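You operate a simulated robot arm through the tools that you are given. There is no shell and no other tool. Be economical: measure what you need, move in short steps, check, and stop when the job is done.

Carry out the task below with a simulated two-armed robot. There is one attempt and no reset: what you move stays moved.

JOB
Put one of the weights from the open shelf of the tall cabinet on the top of the packing bench. Take the hand roller from the top of the panel bench and leave it on the top of the end table. Take the yellow tape and leave it on top of the brass gear on the top of the panel bench. Close the press tray. Take the grease tray and leave it on the low shelf of the packing bench. Put the tabbed card from the top of the packing bench on the shelf of the small table. Take the socket wrench on the top of the packing bench and put it away on the front of the line two steel table. Take the lid off the can on the top of the end table and lay it down there. Take the black plug and leave it on the shelf of the end table. Put the blue cloth from the top of the packing bench on the shelf of the small table and the yellow cloth on the low shelf of the packing bench. Put the chock from the top of the pallets on the shelf of the press bench. Any order will do. Set down upright: hand roller, chock.

Only the result counts: the job must be done as asked and must still hold three seconds after the hand-in. Knocking over, shifting, dropping, spilling or breaking anything else fails it. A push-on lid holds only when it is set on centred and level and pressed home; a screw cap is set on level and turned clockwise until tight. Flat cloth is picked up by pressing the open fingertips on it (5 to 10 N) and closing them slowly along it; thin cloth reads only 2 to 8 mm in the jaws.

ROBOT AND FRAMES
Two 7-joint arms with two-finger parallel grippers on one trunk, on a base that drives. Base frame: it is fixed to the floor where the robot stands at the start and does not move with it; the origin is under the middle of the robot, x ahead of it, y to its left, z up. Units: m, rad, N and s.
The left shoulder is at the start at [0.06, 0.143, 0.824], the right one opposite. With the tool pointing down near the work surface each hand reaches from about 0.1 to 0.7 m from the robot's upright axis, wherever it stands, measured 20 degrees to its own side. Places, roughly: black plug (6x6x5 cm) [-1.1, -2.4, 0.9]; brass gear [0.5, -1.5, 1]; can [-1.75, -0.5, 0.75]; chock (11x9x10 cm) [-1.6, -3.4, 0.5]; cloth [-1.25, -2.25, 0.75]; front of the line two steel table [-7.5, -4.4, 0.9]; grease tray [-1.25, -1.5, 1]; hand roller (8x9x9 cm) [0.7, -0.7, 1]; low shelf of the packing bench [-1.3, -1.8, 0.3]; press tray [-1.5, -1.9, 0.9]; shelf of the end table [-2.1, -0.2, 0.2]; shelf of the press bench [0.7, -2.7, 0.4]; shelf of the small table [-1.1, -5.3, 0.3]; socket wrench (13x4x13 cm) [-1.3, -0.9, 0.9]; tabbed card (12x10x3 cm) [-1.1, -1, 0.9]; top of the end table [-2.1, -0.2, 0.8]; top of the packing bench [-1.3, -1.8, 0.9]; yellow tape (7x7x2 cm) [0.6, -1, 0.9]. Payload 1.57 kg a hand.
Tool frame (each hand has its own): the origin (TCP) lies between the finger pads and is the grasp point; the fingertips stand 0.03 m ahead of it; z points along the fingers, y is the line along which they close. The gripper opens to 0.11 m. The fingers are 0.024 m wide and 0.012 m thick; the gripper's body (0.048 by 0.112 m) begins 0.078 m behind the TCP.
Orientation is told as [roll, pitch, yaw] about the base's x, y, z axes, in that order, counted from this pose: with the fingers straight down and closing along the base's y, the tool's x points along the base's -x, its y along +y and its z along -z.

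CONTROLS
- The arms move only by the tool apply_moves. It takes "left_deltas", "right_deltas" or both (then of equal length, played together; a hand with none holds still); each is a list of rows, each a list of 7 numbers: the shift along the tool's x, y, z in mm, then the turn, a rotation vector about the tool's x, y, z in degrees, then the finger opening in mm, from 0 to 110. In form: [[dx, dy, dz, wx, wy, wz, fingers], ...]. A call has 1 to 10 rows; each row shifts and turns the commanded pose from where the row before left it, along the tool's axes as they then stand. Each row takes 0.2 s and may step no farther than 0.05 m and 0.15 rad from the row before; otherwise, or with a gripper value out of range, the whole call is refused. A pose out of reach is approached as far as the arm can. The call stops where the force on the tool passes 40 N (or 10 N more than at its start, if that is more) or the arm is blocked; 0.2 s more then pass. Each finger travels about 0.045 m/s and halts on what it meets, pressing with about 37 N; the grip force reading is that of the motor and also rises with nothing between the fingers. The clock runs only during rows and for 0.2 s after the last one: add rows that do not move to give the fingers time. The reply holds the time, the measured pose of the TCP, the force on the tool along the base axes, the opening and the grip force, in the units named above and with some noise, with the torque about the TCP (base axes, N m) and any sound that the robot's microphone picked up.
- Cameras (640 x 400 px; columns grow to the right, rows downward): "scene" is now at [0.0528, -0.0244, 1.448]; the picture's right is [-0.30, -0.95, 0.00], its down [-0.58, 0.18, -0.79] and it looks along [0.76, -0.24, -0.61] (base axes); focal length 259 px, centre (320, 200). "left" rides on the left gripper at [0.07, -0.016, -0.141] in its tool frame; the picture's right is [0.23, 0.97, 0.00], its down [-0.86, 0.20, -0.48] and it looks along [-0.47, 0.11, 0.88] (tool axes); focal length 222 px, centre (320, 200). "right" rides on the right gripper at [0.07, 0.016, -0.141] in its tool frame; the picture's right is [-0.23, 0.97, 0.00], its down [-0.86, -0.20, -0.48] and it looks along [-0.47, -0.11, 0.88] (tool axes); focal length 222 px, centre (320, 200).
- camera(camera): a new picture of that camera. The clock stands still meanwhile.
- raise_lower(by): slides the trunk up (or, below 0, down) by that many m; the arms and the scene camera ride with it, the base frame stays. It gives what a move gives, with no picture.
- steer(legs): drives the robot by 1 to 6 legs, each [ahead, left, turn to the left] in m, m and rad, along the robot's own axes; the way and the turn of a leg run together, so that a leg with both is an arc; at most 1.5 m and 3.142 rad a leg. The arms and the cameras ride along, it lands a little off, and it stops where it bumps. It gives what a move gives.
- head_to(pan, tilt): turns the head with the scene camera to pan (to the left, within 1.501 rad either way) and tilt (down, from -0.506 to 1.204), counted from straight ahead of the robot. It gives what a move gives.
- pixel_to_xyz(camera, pixels): there is no depth. For up to 12 entries [column, row, z] of the newest picture of that camera ("zoom" is the newest enlarged one), the place [x, y] in the base frame at which the ray of that pixel passes the height z, good to about 0.002 m. The clock stands still meanwhile.
- close_up(camera, box): a new picture of the part [left, top, right, bottom] of that camera's present view, enlarged. The clock stands still meanwhile.
- sign_off(): hands the job in; it is judged then, once.

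Go step by step. Measure first, check grasps and placings, and put right what went wrong. The budget is 364 turns and 324 pictures, counting those below and the enlarged ones. Unless the task says otherwise, let go and move clear before handing in.

The tools are called as a command line: name --argument value ..., lists and objects as JSON in quotes. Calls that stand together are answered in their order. apply_moves: Moves the arms, as the interface text tells. Its arguments: {"type":"object","properties":{"left_deltas":{"type":"array","items":{"type":"array","items":{"type":"number"}}},"right_deltas":{"type":"array","items":{"type":"array","items":{"type":"number"}}}},"required":[]} The other tools are called the same way: raise_lower (by) slides the trunk up or down; steer (legs) drives the base; head_to (pan, tilt) turns the head that bears the scene camera; camera (camera) takes a picture; pixel_to_xyz (camera, pixels) gives the place at which the rays of pixels pass given heights; close_up (camera, box) takes an enlarged picture of a part of a camera's view; sign_off () hands the job in.

At the start:

```text
time: 0.0
left_tcp_pos: [0.3891, 0.0225, 0.9991]
left_ee_rot: [0.001, 0.0, 0.001]
left_wrist_force: [0.4, -0.5, 0.2]
left_torque: [-0.02, 0.0, -0.01]
left_gripper_width: 0.11
left_grip_force: 0.1
right_tcp_pos: [0.3667, -0.2796, 1.0002]
right_ee_rot: [-0.001, -0.001, -0.001]
right_wrist_force: [-0.5, -1.5, 0.4]
right_torque: [0.01, 0.01, -0.01]
right_gripper_width: 0.1102
right_grip_force: 0.1
trunk travel left (down, up): [-0.422, 0.168]
robot x, y, heading: [-0.0006, 0.002, -0.0]
head pan, tilt: [-0.307, 0.656]
```

scene: 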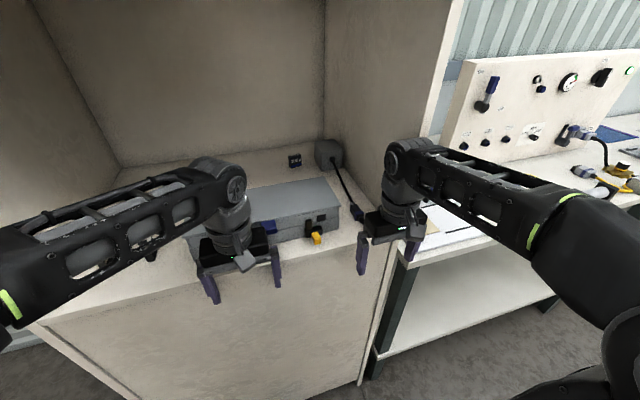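
right: 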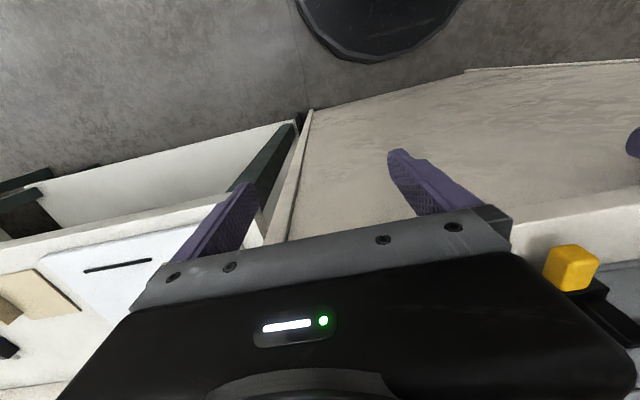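
left: 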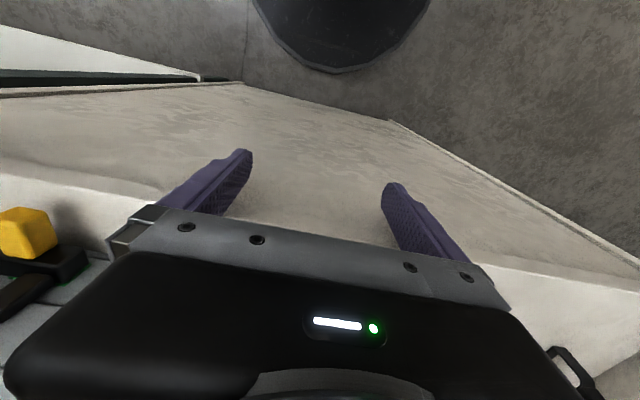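

The first pictures show a bench ahead and the panel bench to the right. I'll look around with the head.

head_to --pan -1.2 --tilt 0.5

camera --camera "scene"

head_to --pan 1.3 --tilt 0.5

camera --camera "scene"

```text
time: 1.2
left_tcp_pos: [0.3899, 0.0225, 0.9993]
left_ee_rot: [-0.001, 0.0, 0.0]
left_wrist_force: [0.3, -0.2, 0.5]
left_torque: [-0.05, 0.01, -0.01]
left_gripper_width: 0.11
left_grip_force: 0.2
right_tcp_pos: [0.3657, -0.28, 0.9996]
right_ee_rot: [-0.001, 0.0, -0.001]
right_wrist_force: [0.3, 0.6, 0.1]
right_torque: [-0.03, -0.02, 0.01]
right_gripper_width: 0.1103
right_grip_force: 0.0
trunk travel left (down, up): [-0.422, 0.168]
robot x, y, heading: [0.0012, 0.0018, 0.0]
head pan, tilt: [-1.201, 0.499]
```

```text
320 pictures are left
```

scene: 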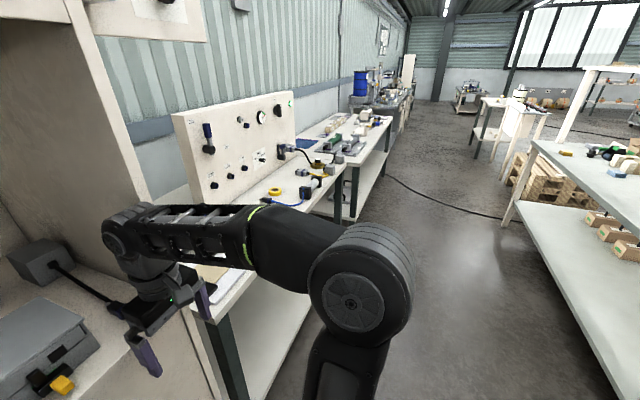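

```text
time: 3.5
left_tcp_pos: [0.3889, 0.0224, 1.0002]
left_ee_rot: [0.0, 0.001, 0.0]
left_wrist_force: [-0.5, 0.3, -0.4]
left_torque: [0.04, 0.01, 0.0]
left_gripper_width: 0.1101
left_grip_force: 0.1
right_tcp_pos: [0.3672, -0.2793, 1.0002]
right_ee_rot: [0.0, 0.0, 0.001]
right_wrist_force: [-0.5, 0.0, -0.9]
right_torque: [0.0, -0.02, -0.04]
right_gripper_width: 0.1103
right_grip_force: 0.2
trunk travel left (down, up): [-0.422, 0.168]
robot x, y, heading: [0.0036, 0.0023, 0.001]
head pan, tilt: [1.3, 0.499]
```

```text
319 pictures are left
```

scene: 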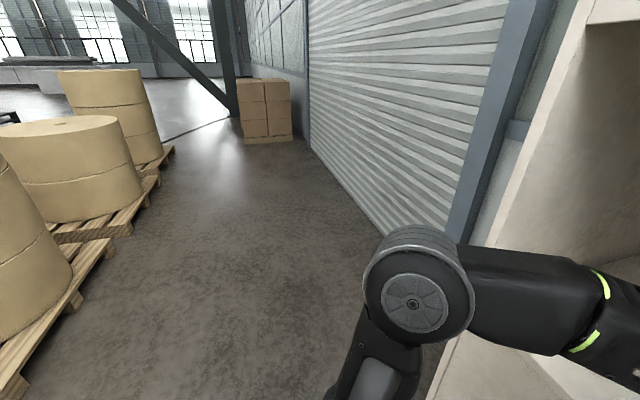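

The aisle runs along -y between the panel bench and the packing bench. I'll back up, slide right to face the panel bench, and look again.

steer --legs '[[-0.35, 0, 0], [0, -0.9, 0]]'

head_to --pan 0 --tilt 0.45

camera --camera "scene"

head_to --pan -1.5 --tilt 0.4

camera --camera "scene"

```text
time: 9.9
left_tcp_pos: [0.0488, -0.8636, 0.9994]
left_ee_rot: [0.0, 0.001, -0.004]
left_wrist_force: [-0.1, -0.1, 0.0]
left_torque: [-0.02, 0.03, 0.01]
left_gripper_width: 0.1099
left_grip_force: 0.0
right_tcp_pos: [0.024, -1.1651, 1.0001]
right_ee_rot: [0.0, 0.0, -0.005]
right_wrist_force: [1.2, -0.5, -0.4]
right_torque: [0.03, 0.03, 0.03]
right_gripper_width: 0.1101
right_grip_force: 0.0
trunk travel left (down, up): [-0.422, 0.168]
robot x, y, heading: [-0.3412, -0.8852, -0.001]
head pan, tilt: [1.3, 0.499]
```

```text
time: 11.4
left_tcp_pos: [0.0484, -0.8617, 0.9991]
left_ee_rot: [-0.001, 0.0, -0.005]
left_wrist_force: [-0.5, -0.3, 0.0]
left_torque: [-0.01, 0.03, 0.0]
left_gripper_width: 0.1099
left_grip_force: 0.0
right_tcp_pos: [0.0243, -1.1643, 0.9992]
right_ee_rot: [0.0, -0.001, -0.003]
right_wrist_force: [0.0, 0.6, 0.2]
right_torque: [-0.02, -0.04, 0.01]
right_gripper_width: 0.11
right_grip_force: 0.0
trunk travel left (down, up): [-0.422, 0.168]
robot x, y, heading: [-0.3412, -0.8784, -0.002]
head pan, tilt: [0.0, 0.45]
```

```text
318 pictures are left
```

scene: 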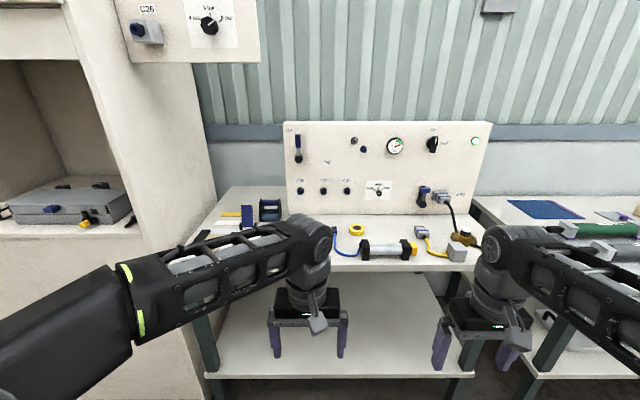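

```text
time: 13.0
left_tcp_pos: [0.0487, -0.8608, 0.9999]
left_ee_rot: [0.0, 0.002, -0.003]
left_wrist_force: [0.1, 0.1, -0.4]
left_torque: [0.03, -0.01, 0.0]
left_gripper_width: 0.11
left_grip_force: 0.1
right_tcp_pos: [0.0257, -1.1642, 0.9995]
right_ee_rot: [0.0, 0.001, -0.003]
right_wrist_force: [0.6, -0.2, 0.0]
right_torque: [-0.01, -0.03, -0.01]
right_gripper_width: 0.1099
right_grip_force: 0.0
trunk travel left (down, up): [-0.422, 0.168]
robot x, y, heading: [-0.3401, -0.8829, -0.008]
head pan, tilt: [-1.499, 0.4]
```

```text
317 pictures are left
```

scene: 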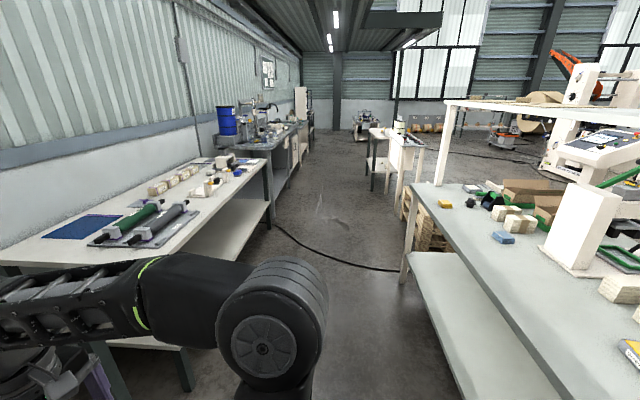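

head_to --pan 0 --tilt 0.45

close_up --camera "scene" --box '[190, 120, 510, 320]'

pixel_to_xyz --camera "scene" --pixels '[[300, 270, 0.86], [360, 228, 0.86], [270, 210, 0.86], [390, 250, 0.86], [400, 272, 0.86], [240, 190, 0.86]]'

```text
time: 14.6
left_tcp_pos: [0.0497, -0.8637, 0.9994]
left_ee_rot: [0.0, 0.0, -0.003]
left_wrist_force: [0.6, -1.3, -0.2]
left_torque: [0.02, 0.0, 0.01]
left_gripper_width: 0.1101
left_grip_force: 0.0
right_tcp_pos: [0.0257, -1.1644, 0.9997]
right_ee_rot: [0.001, -0.001, -0.003]
right_wrist_force: [0.5, -0.8, -0.1]
right_torque: [-0.01, -0.04, -0.01]
right_gripper_width: 0.1101
right_grip_force: 0.0
trunk travel left (down, up): [-0.422, 0.168]
robot x, y, heading: [-0.3406, -0.8853, -0.003]
head pan, tilt: [0.0, 0.45]
```

```text
2.00 times, centred on (350, 220) of scene
```

zoom: 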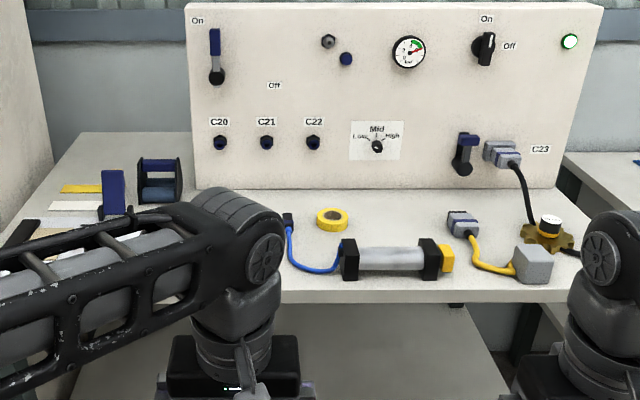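

```text
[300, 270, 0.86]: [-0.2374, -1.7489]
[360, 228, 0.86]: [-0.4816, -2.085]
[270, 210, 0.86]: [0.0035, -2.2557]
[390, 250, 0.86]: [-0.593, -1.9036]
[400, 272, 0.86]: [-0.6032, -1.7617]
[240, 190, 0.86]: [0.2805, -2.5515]
```

pixel_to_xyz --camera "zoom" --pixels '[[332, 226, 0.9], [160, 200, 0.9], [550, 240, 0.9], [332, 226, 0.85], [160, 200, 0.85], [550, 240, 0.85], [332, 226, 0.8], [160, 200, 0.8], [450, 303, 0.85], [600, 20, 0.9], [220, 303, 0.85]]'

camera --camera "left"

camera --camera "right"

```text
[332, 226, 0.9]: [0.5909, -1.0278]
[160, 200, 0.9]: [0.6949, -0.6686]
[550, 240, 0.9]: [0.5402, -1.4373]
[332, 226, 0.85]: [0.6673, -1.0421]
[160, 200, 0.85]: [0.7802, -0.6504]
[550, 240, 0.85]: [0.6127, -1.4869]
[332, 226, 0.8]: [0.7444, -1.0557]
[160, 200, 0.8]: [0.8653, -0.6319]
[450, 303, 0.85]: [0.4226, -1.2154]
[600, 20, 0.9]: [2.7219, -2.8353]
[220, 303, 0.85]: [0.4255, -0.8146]
```

```text
315 pictures are left
```

left: 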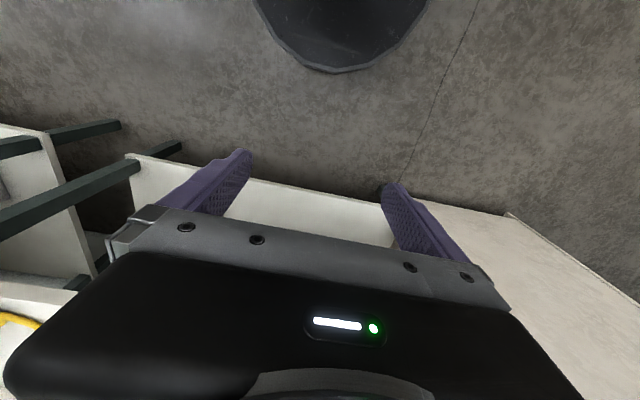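

```text
314 pictures are left
```

right: 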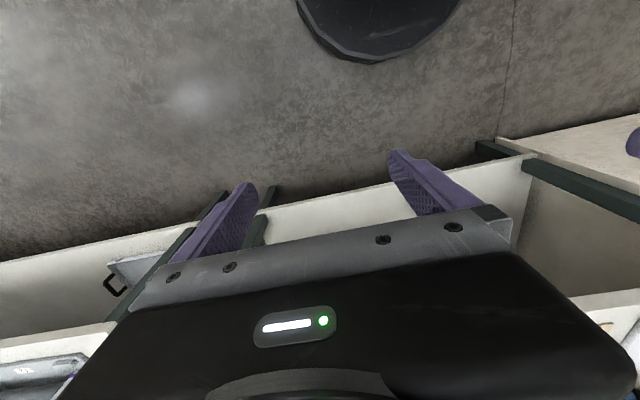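

Tape is around [0.59,-1.03], roller near [0.69,-0.67], gear near [0.54,-1.44] if the top is at 0.9. I'll raise the trunk, move in, and look down.

raise_lower --by 0.165

steer --legs '[[0, -0.3, 0], [0.3, 0, 0]]'

head_to --pan 0.0 --tilt 0.75

camera --camera "scene"

camera --camera "right"

```text
time: 16.5
left_tcp_pos: [0.0474, -0.8626, 1.1649]
left_ee_rot: [0.0, 0.0, -0.005]
left_wrist_force: [-0.4, 0.3, -0.8]
left_torque: [-0.01, 0.0, -0.01]
left_gripper_width: 0.1101
left_grip_force: 0.0
right_tcp_pos: [0.0237, -1.1646, 1.1653]
right_ee_rot: [0.0, -0.001, -0.002]
right_wrist_force: [1.0, 0.1, 0.2]
right_torque: [0.01, 0.01, 0.01]
right_gripper_width: 0.1099
right_grip_force: 0.0
trunk travel left (down, up): [-0.587, 0.003]
robot x, y, heading: [-0.3421, -0.8832, -0.004]
head pan, tilt: [0.0, 0.45]
```

```text
time: 20.1
left_tcp_pos: [0.3398, -1.1719, 1.1645]
left_ee_rot: [0.001, 0.0, -0.017]
left_wrist_force: [0.7, -0.2, -1.1]
left_torque: [0.01, 0.02, -0.03]
left_gripper_width: 0.11
left_grip_force: 0.0
right_tcp_pos: [0.3114, -1.4738, 1.1644]
right_ee_rot: [0.0, 0.0, -0.018]
right_wrist_force: [0.2, -0.5, -0.3]
right_torque: [0.03, 0.02, 0.0]
right_gripper_width: 0.1097
right_grip_force: 0.1
trunk travel left (down, up): [-0.587, 0.003]
robot x, y, heading: [-0.0501, -1.1866, -0.015]
head pan, tilt: [0.0, 0.45]
```

```text
time: 20.9
left_tcp_pos: [0.3397, -1.1719, 1.1638]
left_ee_rot: [0.001, 0.001, -0.018]
left_wrist_force: [0.7, -0.4, 0.1]
left_torque: [0.0, -0.02, -0.03]
left_gripper_width: 0.1099
left_grip_force: 0.0
right_tcp_pos: [0.311, -1.4717, 1.1655]
right_ee_rot: [0.0, 0.001, -0.018]
right_wrist_force: [-0.1, -0.5, -0.2]
right_torque: [0.02, -0.03, 0.0]
right_gripper_width: 0.1102
right_grip_force: 0.1
trunk travel left (down, up): [-0.587, 0.003]
robot x, y, heading: [-0.0501, -1.1879, -0.019]
head pan, tilt: [0.0, 0.75]
```

```text
313 pictures are left
```

scene: 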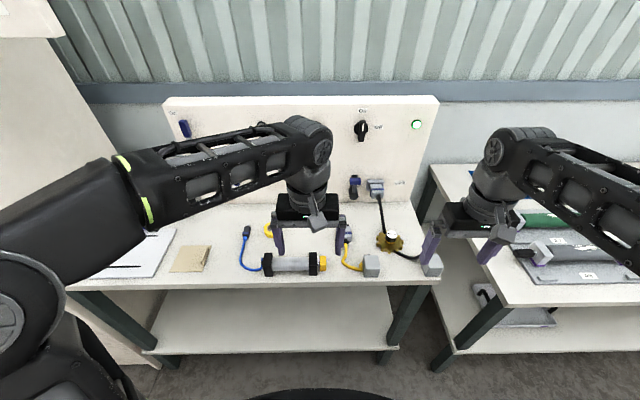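

```text
312 pictures are left
```

right: 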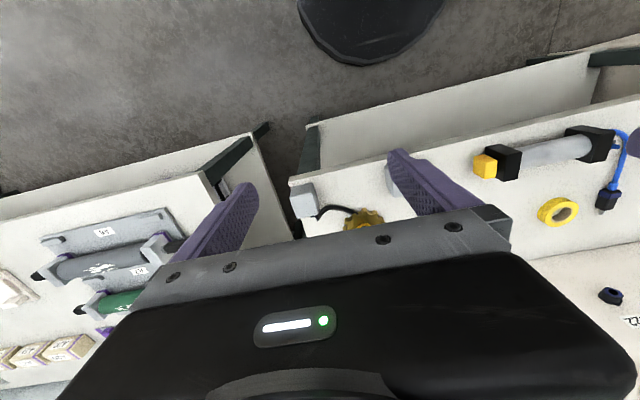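

pixel_to_xyz --camera "right" --pixels '[[558, 212, 0.95], [558, 212, 0.9], [558, 212, 0.85], [362, 222, 0.95], [362, 222, 0.9]]'

pixel_to_xyz --camera "scene" --pixels '[[268, 230, 0.95], [268, 230, 0.9], [268, 230, 0.85], [389, 243, 0.95], [389, 243, 0.9], [330, 285, 0.9]]'

close_up --camera "scene" --box '[230, 200, 450, 300]'

```text
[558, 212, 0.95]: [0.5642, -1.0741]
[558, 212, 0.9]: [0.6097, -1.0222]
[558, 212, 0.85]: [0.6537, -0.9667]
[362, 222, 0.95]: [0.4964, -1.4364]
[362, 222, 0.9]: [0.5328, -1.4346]
```

```text
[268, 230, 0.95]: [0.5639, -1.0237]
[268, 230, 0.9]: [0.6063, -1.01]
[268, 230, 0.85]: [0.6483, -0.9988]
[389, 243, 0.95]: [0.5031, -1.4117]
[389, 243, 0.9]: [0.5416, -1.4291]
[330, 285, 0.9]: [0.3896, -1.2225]
```

```text
2.91 times, centred on (340, 250) of scene
```

zoom: 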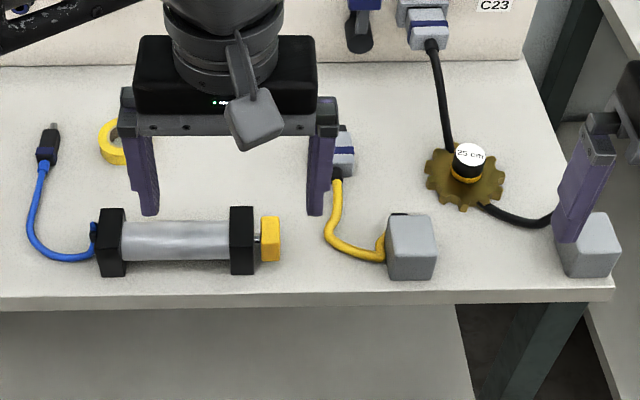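

Table top is about z 0.89; tape near [0.608,-1.013]. I'll move the base so that the right hand faces the tape.

steer --legs '[[0, 0.28, 0.019], [0.08, 0, 0]]'

camera --camera "right"

camera --camera "scene"

```text
time: 23.5
left_tcp_pos: [0.42, -0.8899, 1.1634]
left_ee_rot: [-0.001, 0.001, 0.009]
left_wrist_force: [1.1, 0.3, 0.1]
left_torque: [-0.02, 0.03, -0.04]
left_gripper_width: 0.1099
left_grip_force: 0.1
right_tcp_pos: [0.3994, -1.1928, 1.1645]
right_ee_rot: [0.001, 0.002, 0.008]
right_wrist_force: [-0.5, -0.4, 0.4]
right_torque: [-0.01, 0.03, -0.02]
right_gripper_width: 0.1099
right_grip_force: 0.0
trunk travel left (down, up): [-0.587, 0.003]
robot x, y, heading: [0.0304, -0.9161, 0.013]
head pan, tilt: [0.0, 0.75]
```

```text
310 pictures are left
```

right: 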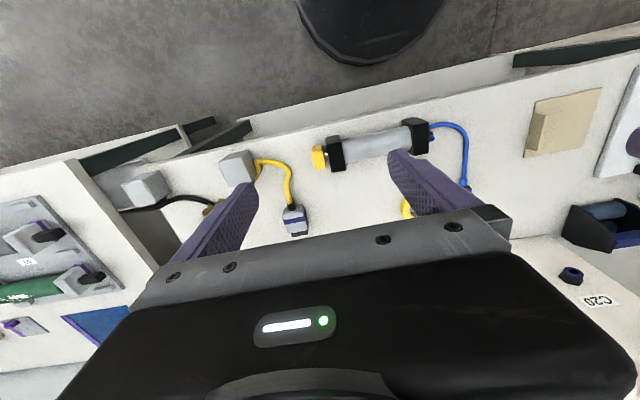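

```text
309 pictures are left
```

scene: 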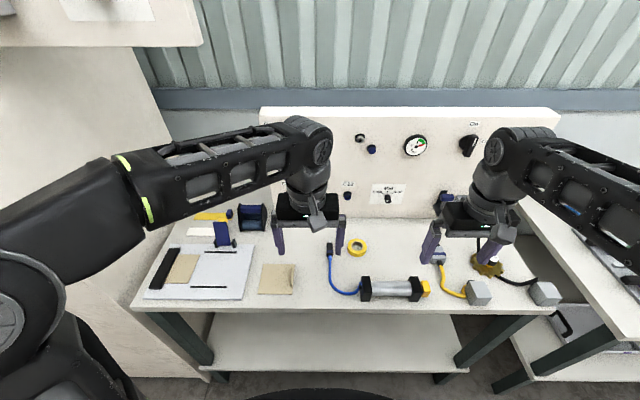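

close_up --camera "scene" --box '[160, 190, 400, 310]'

pixel_to_xyz --camera "scene" --pixels '[[357, 248, 0.9], [357, 248, 0.91], [252, 218, 0.94], [252, 218, 0.9], [488, 262, 0.91], [345, 311, 0.89]]'

```text
2.67 times, centred on (280, 250) of scene
```

zoom: 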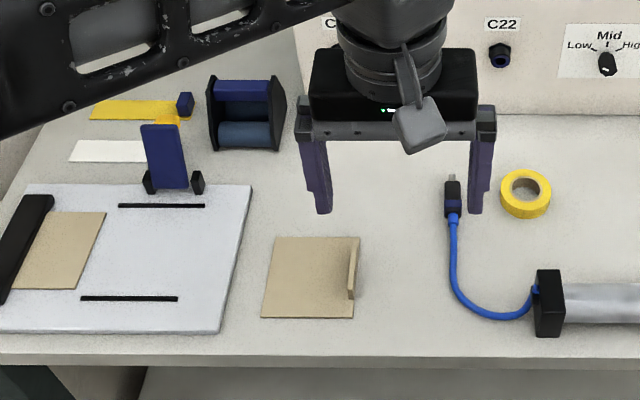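

```text
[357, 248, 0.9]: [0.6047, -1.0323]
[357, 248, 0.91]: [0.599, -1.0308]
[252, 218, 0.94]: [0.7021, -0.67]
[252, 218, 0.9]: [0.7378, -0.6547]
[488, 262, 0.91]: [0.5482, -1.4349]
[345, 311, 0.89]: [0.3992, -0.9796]
```

apply_moves --right_deltas '[[-34, 27, 0, 0, 0, 0, 95], [-34, 27, 0, 0, 0, 0, 95], [-34, 27, 0, 0, 0, 0, 95], [-34, 27, 0, 0, 0, 0, 95], [-34, 27, 0, 0, 0, 0, 95], [-33, 27, 0, 0, 0, 0, 95], [0, 0, 50, 0, 0, 0, 95], [0, 0, 50, 0, 0, 0, 95], [0, 0, 50, 0, 0, 0, 95], [0, 0, 44, 0, 0, 0, 95]]'

camera --camera "right"

close_up --camera "scene" --box '[260, 190, 500, 310]'

```text
time: 25.7
left_tcp_pos: [0.4196, -0.8901, 1.1648]
left_ee_rot: [0.0, 0.0, 0.009]
left_wrist_force: [0.4, -0.2, 0.9]
left_torque: [0.0, 0.0, -0.01]
left_gripper_width: 0.1099
left_grip_force: 0.1
right_tcp_pos: [0.5549, -1.0677, 0.968]
right_ee_rot: [0.0, 0.0, 0.011]
right_wrist_force: [0.1, 0.2, -0.5]
right_torque: [0.03, 0.0, 0.03]
right_gripper_width: 0.0949
right_grip_force: 0.0
right hand out of reach, approached as far as the arm can: row 5, 6
trunk travel left (down, up): [-0.587, 0.003]
robot x, y, heading: [0.0301, -0.9139, 0.011]
head pan, tilt: [0.0, 0.75]
```

```text
307 pictures are left
```

right: 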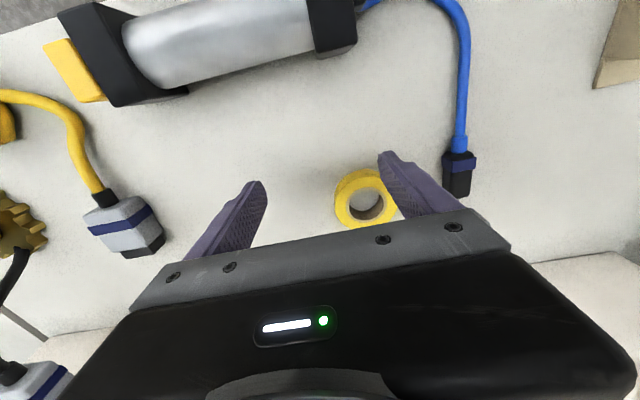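

```text
2.67 times, centred on (380, 250) of scene
```

zoom: 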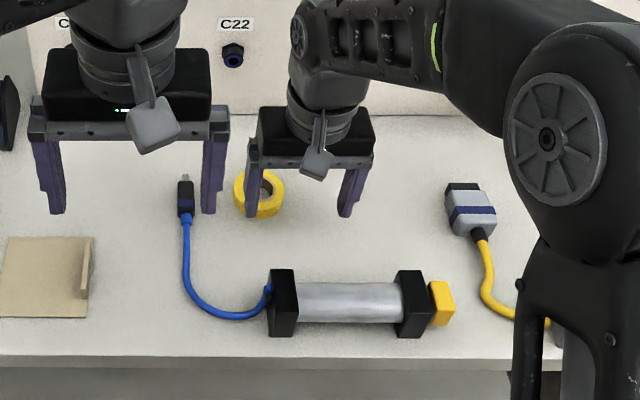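

pixel_to_xyz --camera "right" --pixels '[[366, 197, 0.91], [366, 197, 0.9]]'

apply_moves --right_deltas '[[-23, 17, 0, 0, 0, 0, 95], [-20, 17, 0, 0, 0, 0, 95]]'

camera --camera "right"

```text
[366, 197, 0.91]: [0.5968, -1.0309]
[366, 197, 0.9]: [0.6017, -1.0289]
```

```text
time: 26.3
left_tcp_pos: [0.4191, -0.8888, 1.1654]
left_ee_rot: [0.001, 0.0, 0.01]
left_wrist_force: [0.1, 0.4, 0.0]
left_torque: [0.0, -0.01, 0.02]
left_gripper_width: 0.11
left_grip_force: 0.0
right_tcp_pos: [0.5931, -1.0338, 0.9688]
right_ee_rot: [0.0, -0.001, 0.009]
right_wrist_force: [-0.1, 0.6, -0.5]
right_torque: [-0.02, 0.02, -0.02]
right_gripper_width: 0.0949
right_grip_force: 0.1
trunk travel left (down, up): [-0.587, 0.003]
robot x, y, heading: [0.0285, -0.9143, 0.004]
head pan, tilt: [0.0, 0.75]
```

```text
305 pictures are left
```

right: 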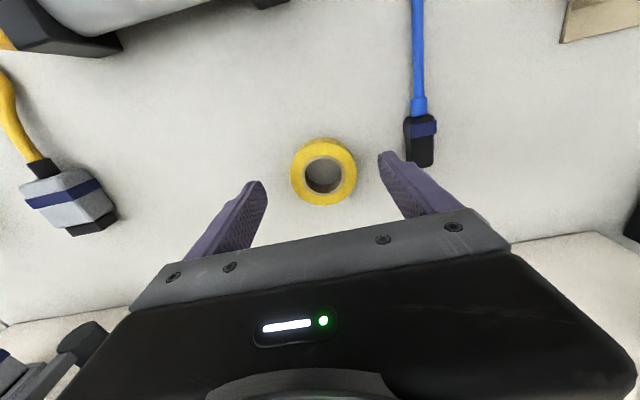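

pixel_to_xyz --camera "right" --pixels '[[323, 172, 0.91], [405, 120, 0.905], [408, 165, 0.905], [290, 172, 0.91], [357, 172, 0.91]]'

```text
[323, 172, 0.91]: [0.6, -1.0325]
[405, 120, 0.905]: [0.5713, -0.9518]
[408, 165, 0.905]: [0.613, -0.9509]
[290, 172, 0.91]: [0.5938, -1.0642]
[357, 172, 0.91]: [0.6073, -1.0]
```

apply_moves --right_deltas '[[-7, 1, 20, 0, 0, 0, 95], [0, 0, 14, 0, 0, 0, 95], [0, 0, 8, 0, 0, 0, 95]]'

camera --camera "right"

close_up --camera "scene" --box '[310, 210, 430, 285]'

```text
time: 27.1
left_tcp_pos: [0.4177, -0.8895, 1.1653]
left_ee_rot: [0.0, -0.002, 0.007]
left_wrist_force: [-0.8, 0.0, 0.1]
left_torque: [-0.01, -0.01, -0.02]
left_gripper_width: 0.1103
left_grip_force: 0.0
right_tcp_pos: [0.6, -1.0339, 0.9309]
right_ee_rot: [-0.001, -0.005, 0.01]
right_wrist_force: [-1.4, -1.4, 10.9]
right_torque: [-0.61, 0.14, -0.05]
right_gripper_width: 0.0952
right_grip_force: 0.5
trunk travel left (down, up): [-0.587, 0.003]
robot x, y, heading: [0.0294, -0.916, 0.006]
head pan, tilt: [0.0, 0.75]
```

```text
304 pictures are left
```

right: 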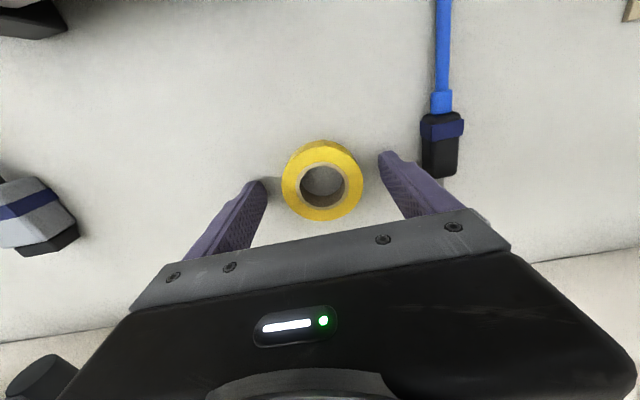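

```text
5.33 times, centred on (370, 248) of scene
```

zoom: 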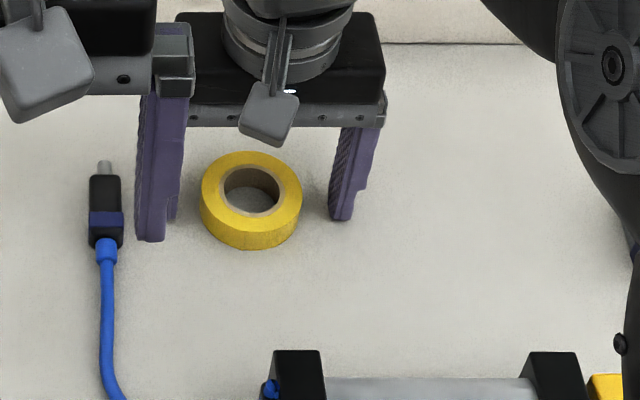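

apply_moves --right_deltas '[[-4, 0, -4, 0, 0, 0, 95], [0, 0, 0, 0, 0, 0, 60], [0, 0, 0, 0, 0, 0, 50], [0, 0, 0, 0, 0, 0, 50], [0, 0, 0, 0, 0, 0, 50]]'

apply_moves --right_deltas '[[0, 0, -20, 0, 0, 0, 50], [0, 0, -40, 0, 0, 0, 50], [0, 0, -40, 0, 0, 0, 50]]'

camera --camera "right"

```text
time: 28.3
left_tcp_pos: [0.4194, -0.8901, 1.1645]
left_ee_rot: [0.0, 0.001, 0.008]
left_wrist_force: [0.0, -0.6, 0.3]
left_torque: [0.05, 0.02, 0.03]
left_gripper_width: 0.11
left_grip_force: 0.0
right_tcp_pos: [0.6022, -1.034, 0.9319]
right_ee_rot: [-0.001, -0.002, 0.009]
right_wrist_force: [-0.2, -1.2, 0.0]
right_torque: [0.01, 0.0, -0.01]
right_gripper_width: 0.0595
right_grip_force: 29.7
trunk travel left (down, up): [-0.587, 0.003]
robot x, y, heading: [0.0304, -0.9146, 0.009]
head pan, tilt: [0.0, 0.75]
```

```text
time: 29.1
left_tcp_pos: [0.4175, -0.8903, 1.1646]
left_ee_rot: [0.0, 0.002, 0.008]
left_wrist_force: [-0.5, 0.7, 0.2]
left_torque: [-0.01, -0.04, 0.02]
left_gripper_width: 0.1099
left_grip_force: 0.1
right_tcp_pos: [0.6032, -1.0386, 1.0325]
right_ee_rot: [0.0, -0.001, 0.011]
right_wrist_force: [-1.0, -0.4, -0.4]
right_torque: [0.0, 0.0, 0.01]
right_gripper_width: 0.0589
right_grip_force: 37.2
trunk travel left (down, up): [-0.587, 0.003]
robot x, y, heading: [0.0288, -0.9179, 0.013]
head pan, tilt: [0.0, 0.75]
```

```text
302 pictures are left
```

right: 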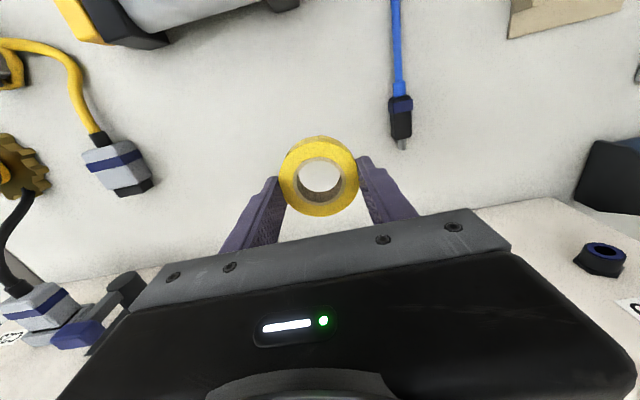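

The tape is held at 59 mm. I'll slide the base right toward the gear.

apply_moves --right_deltas '[[0, 0, -40, 0, 0, 0, 50], [50, 0, 0, 0, 0, 0, 50]]'

steer --legs '[[0, -0.38, -0.01]]'

camera --camera "right"

head_to --pan -0.1 --tilt 0.75

close_up --camera "scene" --box '[260, 180, 500, 330]'

```text
time: 29.7
left_tcp_pos: [0.4162, -0.8897, 1.166]
left_ee_rot: [0.001, -0.001, 0.009]
left_wrist_force: [-0.1, 0.9, -0.2]
left_torque: [0.03, -0.03, -0.02]
left_gripper_width: 0.1103
left_grip_force: 0.2
right_tcp_pos: [0.5516, -1.0389, 1.0733]
right_ee_rot: [0.0, -0.002, 0.01]
right_wrist_force: [0.1, -0.6, -0.8]
right_torque: [0.03, -0.04, -0.01]
right_gripper_width: 0.059
right_grip_force: 37.2
trunk travel left (down, up): [-0.587, 0.003]
robot x, y, heading: [0.0295, -0.9174, 0.008]
head pan, tilt: [0.0, 0.75]
```

```text
time: 32.2
left_tcp_pos: [0.4212, -1.2811, 1.1656]
left_ee_rot: [-0.001, 0.001, 0.005]
left_wrist_force: [-0.4, 0.7, 0.8]
left_torque: [0.04, -0.01, 0.02]
left_gripper_width: 0.11
left_grip_force: 0.0
right_tcp_pos: [0.5552, -1.4318, 1.0721]
right_ee_rot: [0.001, 0.001, 0.004]
right_wrist_force: [0.6, 0.1, -0.4]
right_torque: [0.0, 0.0, 0.02]
right_gripper_width: 0.0591
right_grip_force: 37.2
trunk travel left (down, up): [-0.587, 0.003]
robot x, y, heading: [0.032, -1.3065, -0.001]
head pan, tilt: [0.0, 0.75]
```

```text
301 pictures are left
```

right: 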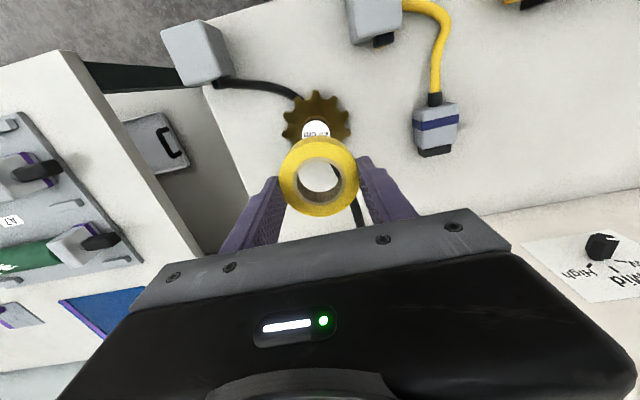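

```text
time: 32.8
left_tcp_pos: [0.4214, -1.2798, 1.1665]
left_ee_rot: [0.002, -0.001, 0.005]
left_wrist_force: [-0.1, 0.3, 0.1]
left_torque: [0.0, -0.01, -0.01]
left_gripper_width: 0.1101
left_grip_force: 0.0
right_tcp_pos: [0.5555, -1.4297, 1.0713]
right_ee_rot: [-0.001, 0.001, 0.004]
right_wrist_force: [0.2, -0.3, -0.3]
right_torque: [0.02, -0.03, 0.04]
right_gripper_width: 0.0589
right_grip_force: 37.0
trunk travel left (down, up): [-0.587, 0.003]
robot x, y, heading: [0.0318, -1.306, 0.003]
head pan, tilt: [-0.099, 0.75]
```

```text
2.67 times, centred on (380, 255) of scene
```

zoom: 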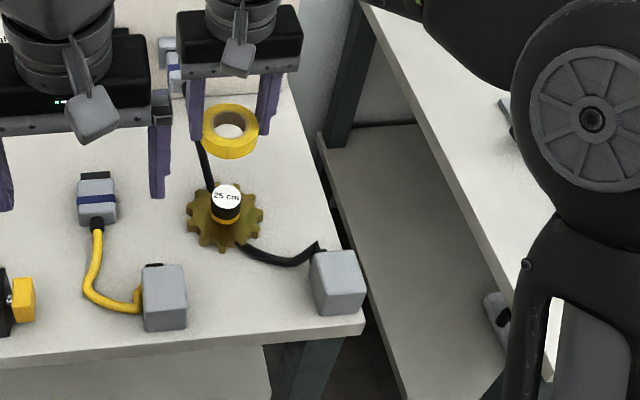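

close_up --camera "scene" --box '[325, 205, 385, 285]'

pixel_to_xyz --camera "zoom" --pixels '[[226, 193, 0.92], [226, 193, 0.94], [226, 193, 0.96]]'

pixel_to_xyz --camera "right" --pixels '[[316, 126, 0.9], [316, 126, 0.92], [316, 126, 0.94], [316, 126, 0.96], [316, 122, 0.91]]'

```text
5.00 times, centred on (355, 245) of scene
```

zoom: 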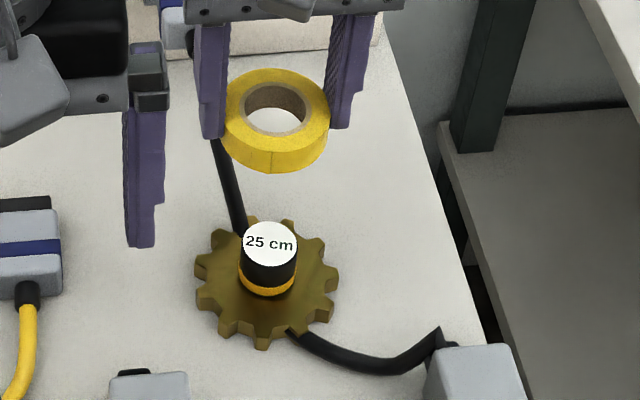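

```text
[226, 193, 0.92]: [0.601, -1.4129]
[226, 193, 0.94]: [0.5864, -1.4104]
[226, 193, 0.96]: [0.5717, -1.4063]
```

```text
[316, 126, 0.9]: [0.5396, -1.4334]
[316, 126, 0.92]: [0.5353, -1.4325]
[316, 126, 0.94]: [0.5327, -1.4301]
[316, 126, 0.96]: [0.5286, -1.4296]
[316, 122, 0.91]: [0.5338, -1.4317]
```

pixel_to_xyz --camera "zoom" --pixels '[[270, 245, 0.94], [270, 245, 0.95], [270, 245, 0.96], [267, 284, 0.91], [267, 284, 0.92], [243, 245, 0.95], [298, 245, 0.95], [195, 280, 0.91], [339, 280, 0.91], [267, 277, 0.92], [275, 107, 1.06]]'

close_up --camera "right" --box '[250, 70, 390, 230]'

```text
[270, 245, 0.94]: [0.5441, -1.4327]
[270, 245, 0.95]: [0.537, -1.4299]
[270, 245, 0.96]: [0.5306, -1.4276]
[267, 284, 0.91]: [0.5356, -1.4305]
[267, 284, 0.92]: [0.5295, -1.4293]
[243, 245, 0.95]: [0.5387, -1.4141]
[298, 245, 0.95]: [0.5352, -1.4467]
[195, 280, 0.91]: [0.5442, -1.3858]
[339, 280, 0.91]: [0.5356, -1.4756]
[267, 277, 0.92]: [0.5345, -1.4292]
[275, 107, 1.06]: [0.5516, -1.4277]
```

```text
2.50 times, centred on (320, 150) of right
```

zoom: 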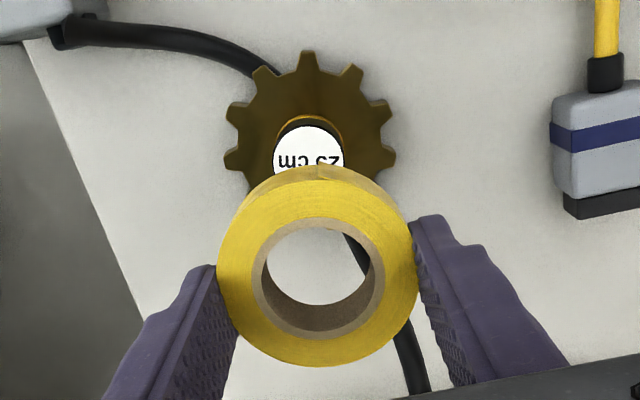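

pixel_to_xyz --camera "zoom" --pixels '[[308, 161, 0.95], [319, 279, 1.06], [253, 279, 1.06], [385, 279, 1.06], [319, 217, 1.06], [319, 340, 1.06], [264, 279, 1.06], [374, 279, 1.06], [218, 272, 1.06], [416, 272, 1.06], [272, 161, 0.95], [344, 161, 0.95]]'

```text
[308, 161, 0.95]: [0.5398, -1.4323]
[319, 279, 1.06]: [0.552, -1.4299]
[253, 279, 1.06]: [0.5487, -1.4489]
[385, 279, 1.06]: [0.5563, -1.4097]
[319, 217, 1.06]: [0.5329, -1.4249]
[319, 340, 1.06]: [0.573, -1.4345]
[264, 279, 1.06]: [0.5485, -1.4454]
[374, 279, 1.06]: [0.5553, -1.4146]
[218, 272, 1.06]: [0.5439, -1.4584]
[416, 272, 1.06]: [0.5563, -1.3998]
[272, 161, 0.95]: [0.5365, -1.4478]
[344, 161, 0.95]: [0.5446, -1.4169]
```

apply_moves --right_deltas '[[13, -2.3, 30, 0, 0, 0, 50], [0, 0, 30, 0, 0, 0, 50], [0, 0, 14, 0, 0, 0, 50], [0, 0, 0, 0, 0, 0, 50]]'

close_up --camera "right" --box '[240, 100, 400, 200]'

close_up --camera "scene" --box '[315, 205, 395, 255]'

```text
time: 33.8
left_tcp_pos: [0.4215, -1.2815, 1.1646]
left_ee_rot: [-0.001, 0.001, 0.004]
left_wrist_force: [-0.3, -0.8, 0.0]
left_torque: [-0.02, 0.01, 0.05]
left_gripper_width: 0.1099
left_grip_force: 0.1
right_tcp_pos: [0.5424, -1.4327, 0.9977]
right_ee_rot: [0.0, -0.001, 0.005]
right_wrist_force: [-0.1, -1.0, -0.7]
right_torque: [0.02, 0.0, -0.01]
right_gripper_width: 0.0589
right_grip_force: 36.9
trunk travel left (down, up): [-0.587, 0.003]
robot x, y, heading: [0.0349, -1.3026, 0.005]
head pan, tilt: [-0.099, 0.75]
```

```text
4.00 times, centred on (320, 150) of right
```

zoom: 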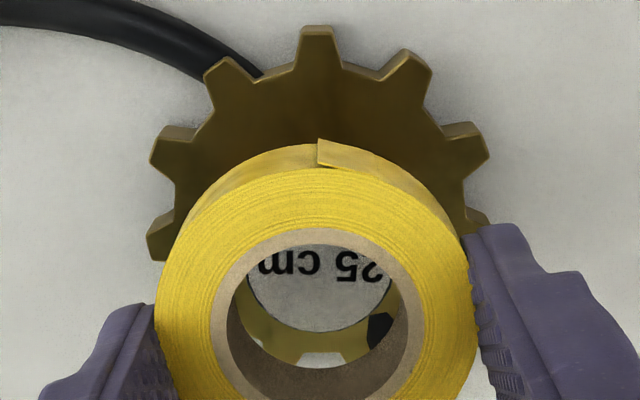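

```text
8.00 times, centred on (355, 230) of scene
```

zoom: 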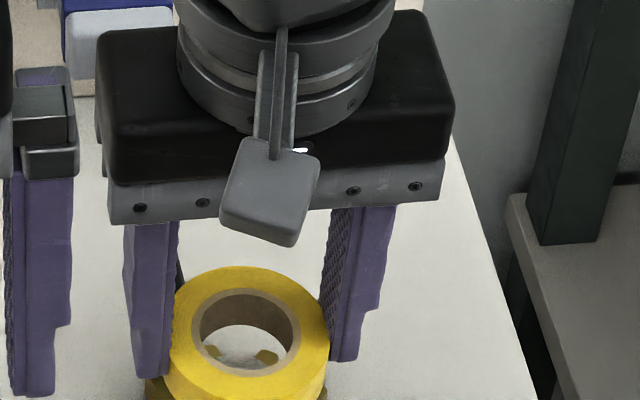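

close_up --camera "right" --box '[260, 140, 380, 215]'

close_up --camera "scene" --box '[315, 230, 395, 280]'

```text
5.33 times, centred on (320, 178) of right
```

zoom: 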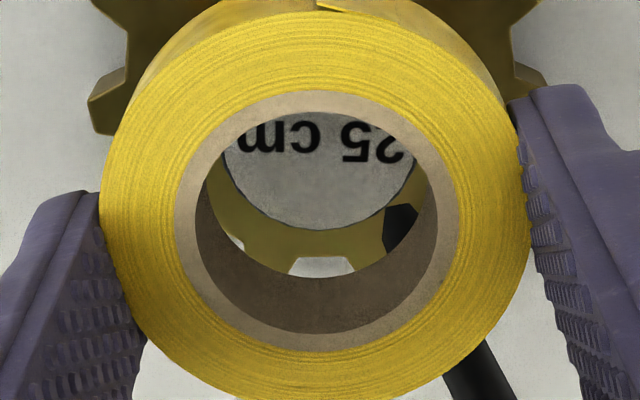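

```text
8.00 times, centred on (355, 255) of scene
```

zoom: 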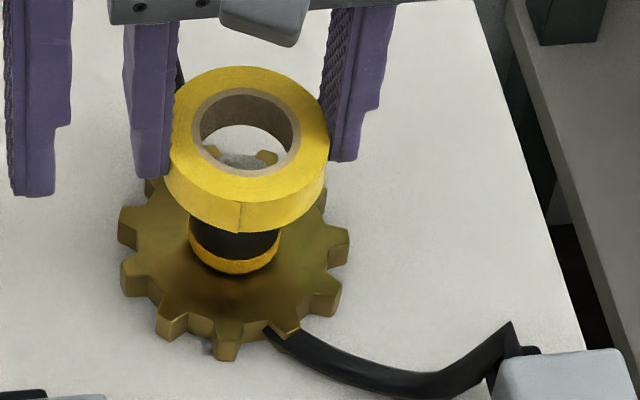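

pixel_to_xyz --camera "zoom" --pixels '[[198, 128, 0.986], [294, 136, 0.986], [172, 128, 0.986], [329, 140, 0.986], [189, 222, 0.935], [281, 232, 0.935], [246, 91, 0.986], [246, 172, 0.986]]'

close_up --camera "right" --box '[260, 140, 380, 215]'

pixel_to_xyz --camera "zoom" --pixels '[[197, 225, 0.986], [438, 225, 0.986], [317, 112, 0.986], [317, 332, 0.986], [321, 230, 0.95], [222, 130, 0.95], [420, 150, 0.95], [317, 92, 0.986], [317, 349, 0.986], [101, 200, 0.986], [529, 200, 0.986]]'

```text
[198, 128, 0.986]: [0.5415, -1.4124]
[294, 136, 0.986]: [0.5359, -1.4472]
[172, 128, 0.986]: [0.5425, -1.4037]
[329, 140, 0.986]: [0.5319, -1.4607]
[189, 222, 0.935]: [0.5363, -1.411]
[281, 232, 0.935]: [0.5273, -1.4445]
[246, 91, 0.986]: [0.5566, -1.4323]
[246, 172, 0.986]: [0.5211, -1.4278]
```

```text
5.33 times, centred on (320, 178) of right
```

zoom: 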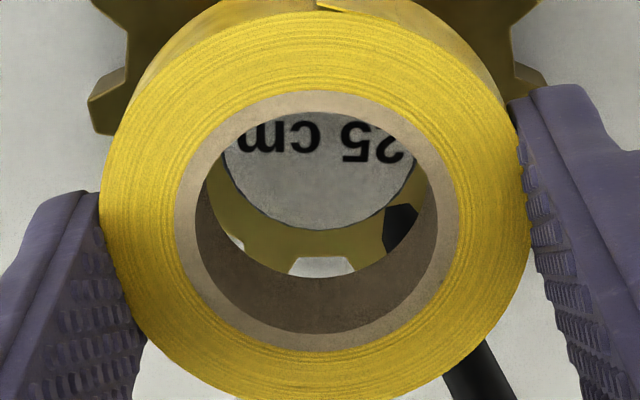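

```text
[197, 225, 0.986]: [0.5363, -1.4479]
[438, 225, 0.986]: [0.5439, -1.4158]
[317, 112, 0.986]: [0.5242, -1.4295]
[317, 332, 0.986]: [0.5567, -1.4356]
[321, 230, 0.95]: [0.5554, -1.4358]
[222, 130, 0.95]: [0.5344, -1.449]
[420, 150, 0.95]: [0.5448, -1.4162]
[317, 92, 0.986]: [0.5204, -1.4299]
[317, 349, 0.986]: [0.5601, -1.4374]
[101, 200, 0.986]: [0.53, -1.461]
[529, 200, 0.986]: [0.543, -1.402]
```

apply_moves --right_deltas '[[0, 0.5, 6, 0, 0, 0, 50], [0, 0, 5, 0, 0, 0, 50], [0, 0, 4, 0, 0, 0, 50], [0, 0, 4, 0, 0, 0, 50], [0, 0, 4, 0, 0, 0, 50]]'

close_up --camera "scene" --box '[315, 230, 395, 280]'

```text
time: 35.0
left_tcp_pos: [0.4218, -1.2804, 1.1642]
left_ee_rot: [-0.001, 0.003, 0.003]
left_wrist_force: [0.7, 0.5, 0.5]
left_torque: [-0.04, 0.01, -0.02]
left_gripper_width: 0.1101
left_grip_force: 0.0
right_tcp_pos: [0.5432, -1.4323, 0.9737]
right_ee_rot: [-0.001, 0.003, 0.004]
right_wrist_force: [-0.6, -0.1, -1.4]
right_torque: [-0.02, 0.01, -0.01]
right_gripper_width: 0.0588
right_grip_force: 37.4
trunk travel left (down, up): [-0.587, 0.003]
robot x, y, heading: [0.0327, -1.3027, -0.0]
head pan, tilt: [-0.099, 0.75]
```

```text
8.00 times, centred on (355, 255) of scene
```

zoom: 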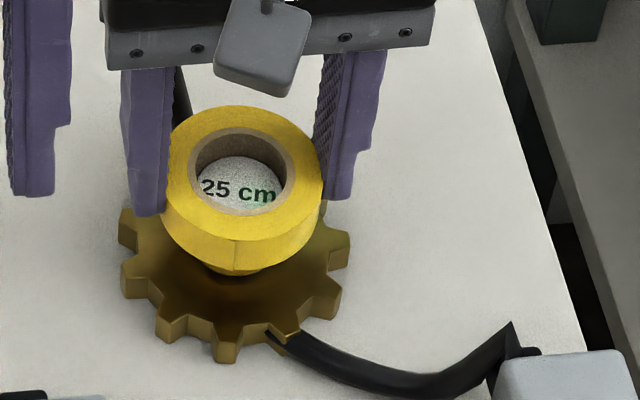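

apply_moves --right_deltas '[[0, 0, 4, 0, 0, 0, 50], [0, 0, 4, 0, 0, 0, 50], [0, 0, 4, 0, 0, 0, 50], [0, 0, 4, 0, 0, 0, 50]]'

close_up --camera "scene" --box '[315, 230, 395, 280]'

close_up --camera "right" --box '[240, 120, 400, 220]'

```text
time: 36.0
left_tcp_pos: [0.4205, -1.2817, 1.1641]
left_ee_rot: [0.0, 0.001, 0.005]
left_wrist_force: [-0.3, -0.7, 0.9]
left_torque: [0.02, 0.0, -0.01]
left_gripper_width: 0.1098
left_grip_force: 0.2
right_tcp_pos: [0.5427, -1.4325, 0.958]
right_ee_rot: [0.0, 0.001, 0.004]
right_wrist_force: [2.1, -0.6, 0.5]
right_torque: [0.0, -0.05, 0.02]
right_gripper_width: 0.0586
right_grip_force: 37.1
trunk travel left (down, up): [-0.587, 0.003]
robot x, y, heading: [0.0311, -1.3049, 0.01]
head pan, tilt: [-0.099, 0.75]
```

```text
8.00 times, centred on (355, 255) of scene
```

zoom: 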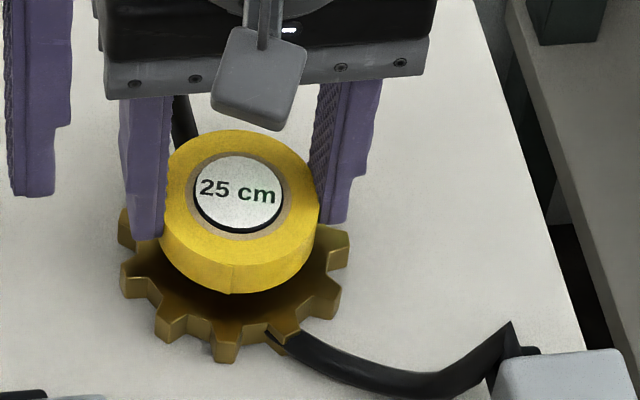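

```text
4.00 times, centred on (320, 170) of right
```

zoom: 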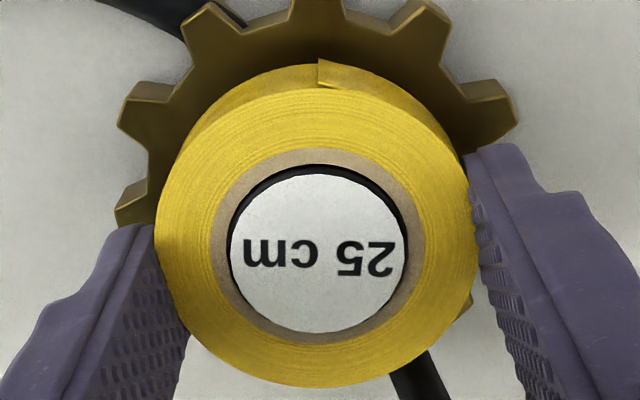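

The ring went over the hub. Lowering until it rests, then releasing.

apply_moves --right_deltas '[[0, 0, 3, 0, 0, 0, 50], [0, 0, 3, 0, 0, 0, 50]]'

close_up --camera "scene" --box '[315, 230, 395, 280]'

```text
time: 36.6
left_tcp_pos: [0.4214, -1.2808, 1.1652]
left_ee_rot: [0.0, 0.001, 0.002]
left_wrist_force: [0.1, 0.5, -0.5]
left_torque: [0.02, -0.01, -0.02]
left_gripper_width: 0.1101
left_grip_force: 0.1
right_tcp_pos: [0.5418, -1.4334, 0.9522]
right_ee_rot: [0.001, 0.001, 0.005]
right_wrist_force: [0.0, -1.0, 0.6]
right_torque: [0.0, -0.02, -0.03]
right_gripper_width: 0.0589
right_grip_force: 37.1
trunk travel left (down, up): [-0.587, 0.003]
robot x, y, heading: [0.029, -1.3016, 0.004]
head pan, tilt: [-0.099, 0.75]
```

```text
8.00 times, centred on (355, 255) of scene
```

zoom: 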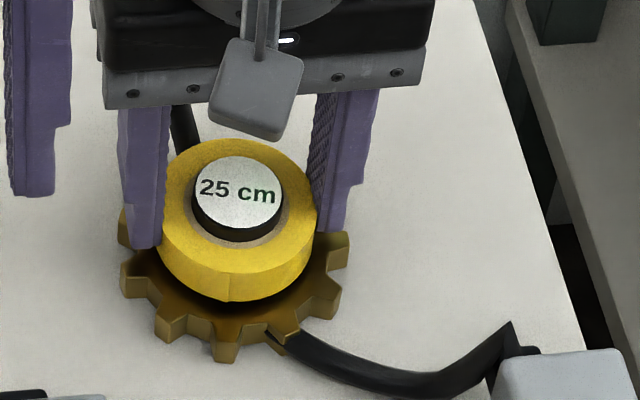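

apply_moves --right_deltas '[[0, 0, 3, 0, 0, 0, 50], [0, 0, 3, 0, 0, 0, 50], [0, 0, 2, 0, 0, 0, 50]]'

```text
time: 37.4
left_tcp_pos: [0.4205, -1.2809, 1.1655]
left_ee_rot: [0.0, -0.001, 0.004]
left_wrist_force: [-0.2, -0.2, -0.3]
left_torque: [0.01, -0.01, -0.01]
left_gripper_width: 0.1099
left_grip_force: 0.1
right_tcp_pos: [0.5415, -1.4317, 0.947]
right_ee_rot: [0.001, -0.002, 0.002]
right_wrist_force: [-2.7, -0.8, 15.3]
right_torque: [-0.18, 0.44, 0.05]
right_gripper_width: 0.0588
right_grip_force: 37.3
trunk travel left (down, up): [-0.587, 0.003]
robot x, y, heading: [0.0286, -1.3051, 0.001]
head pan, tilt: [-0.099, 0.75]
```

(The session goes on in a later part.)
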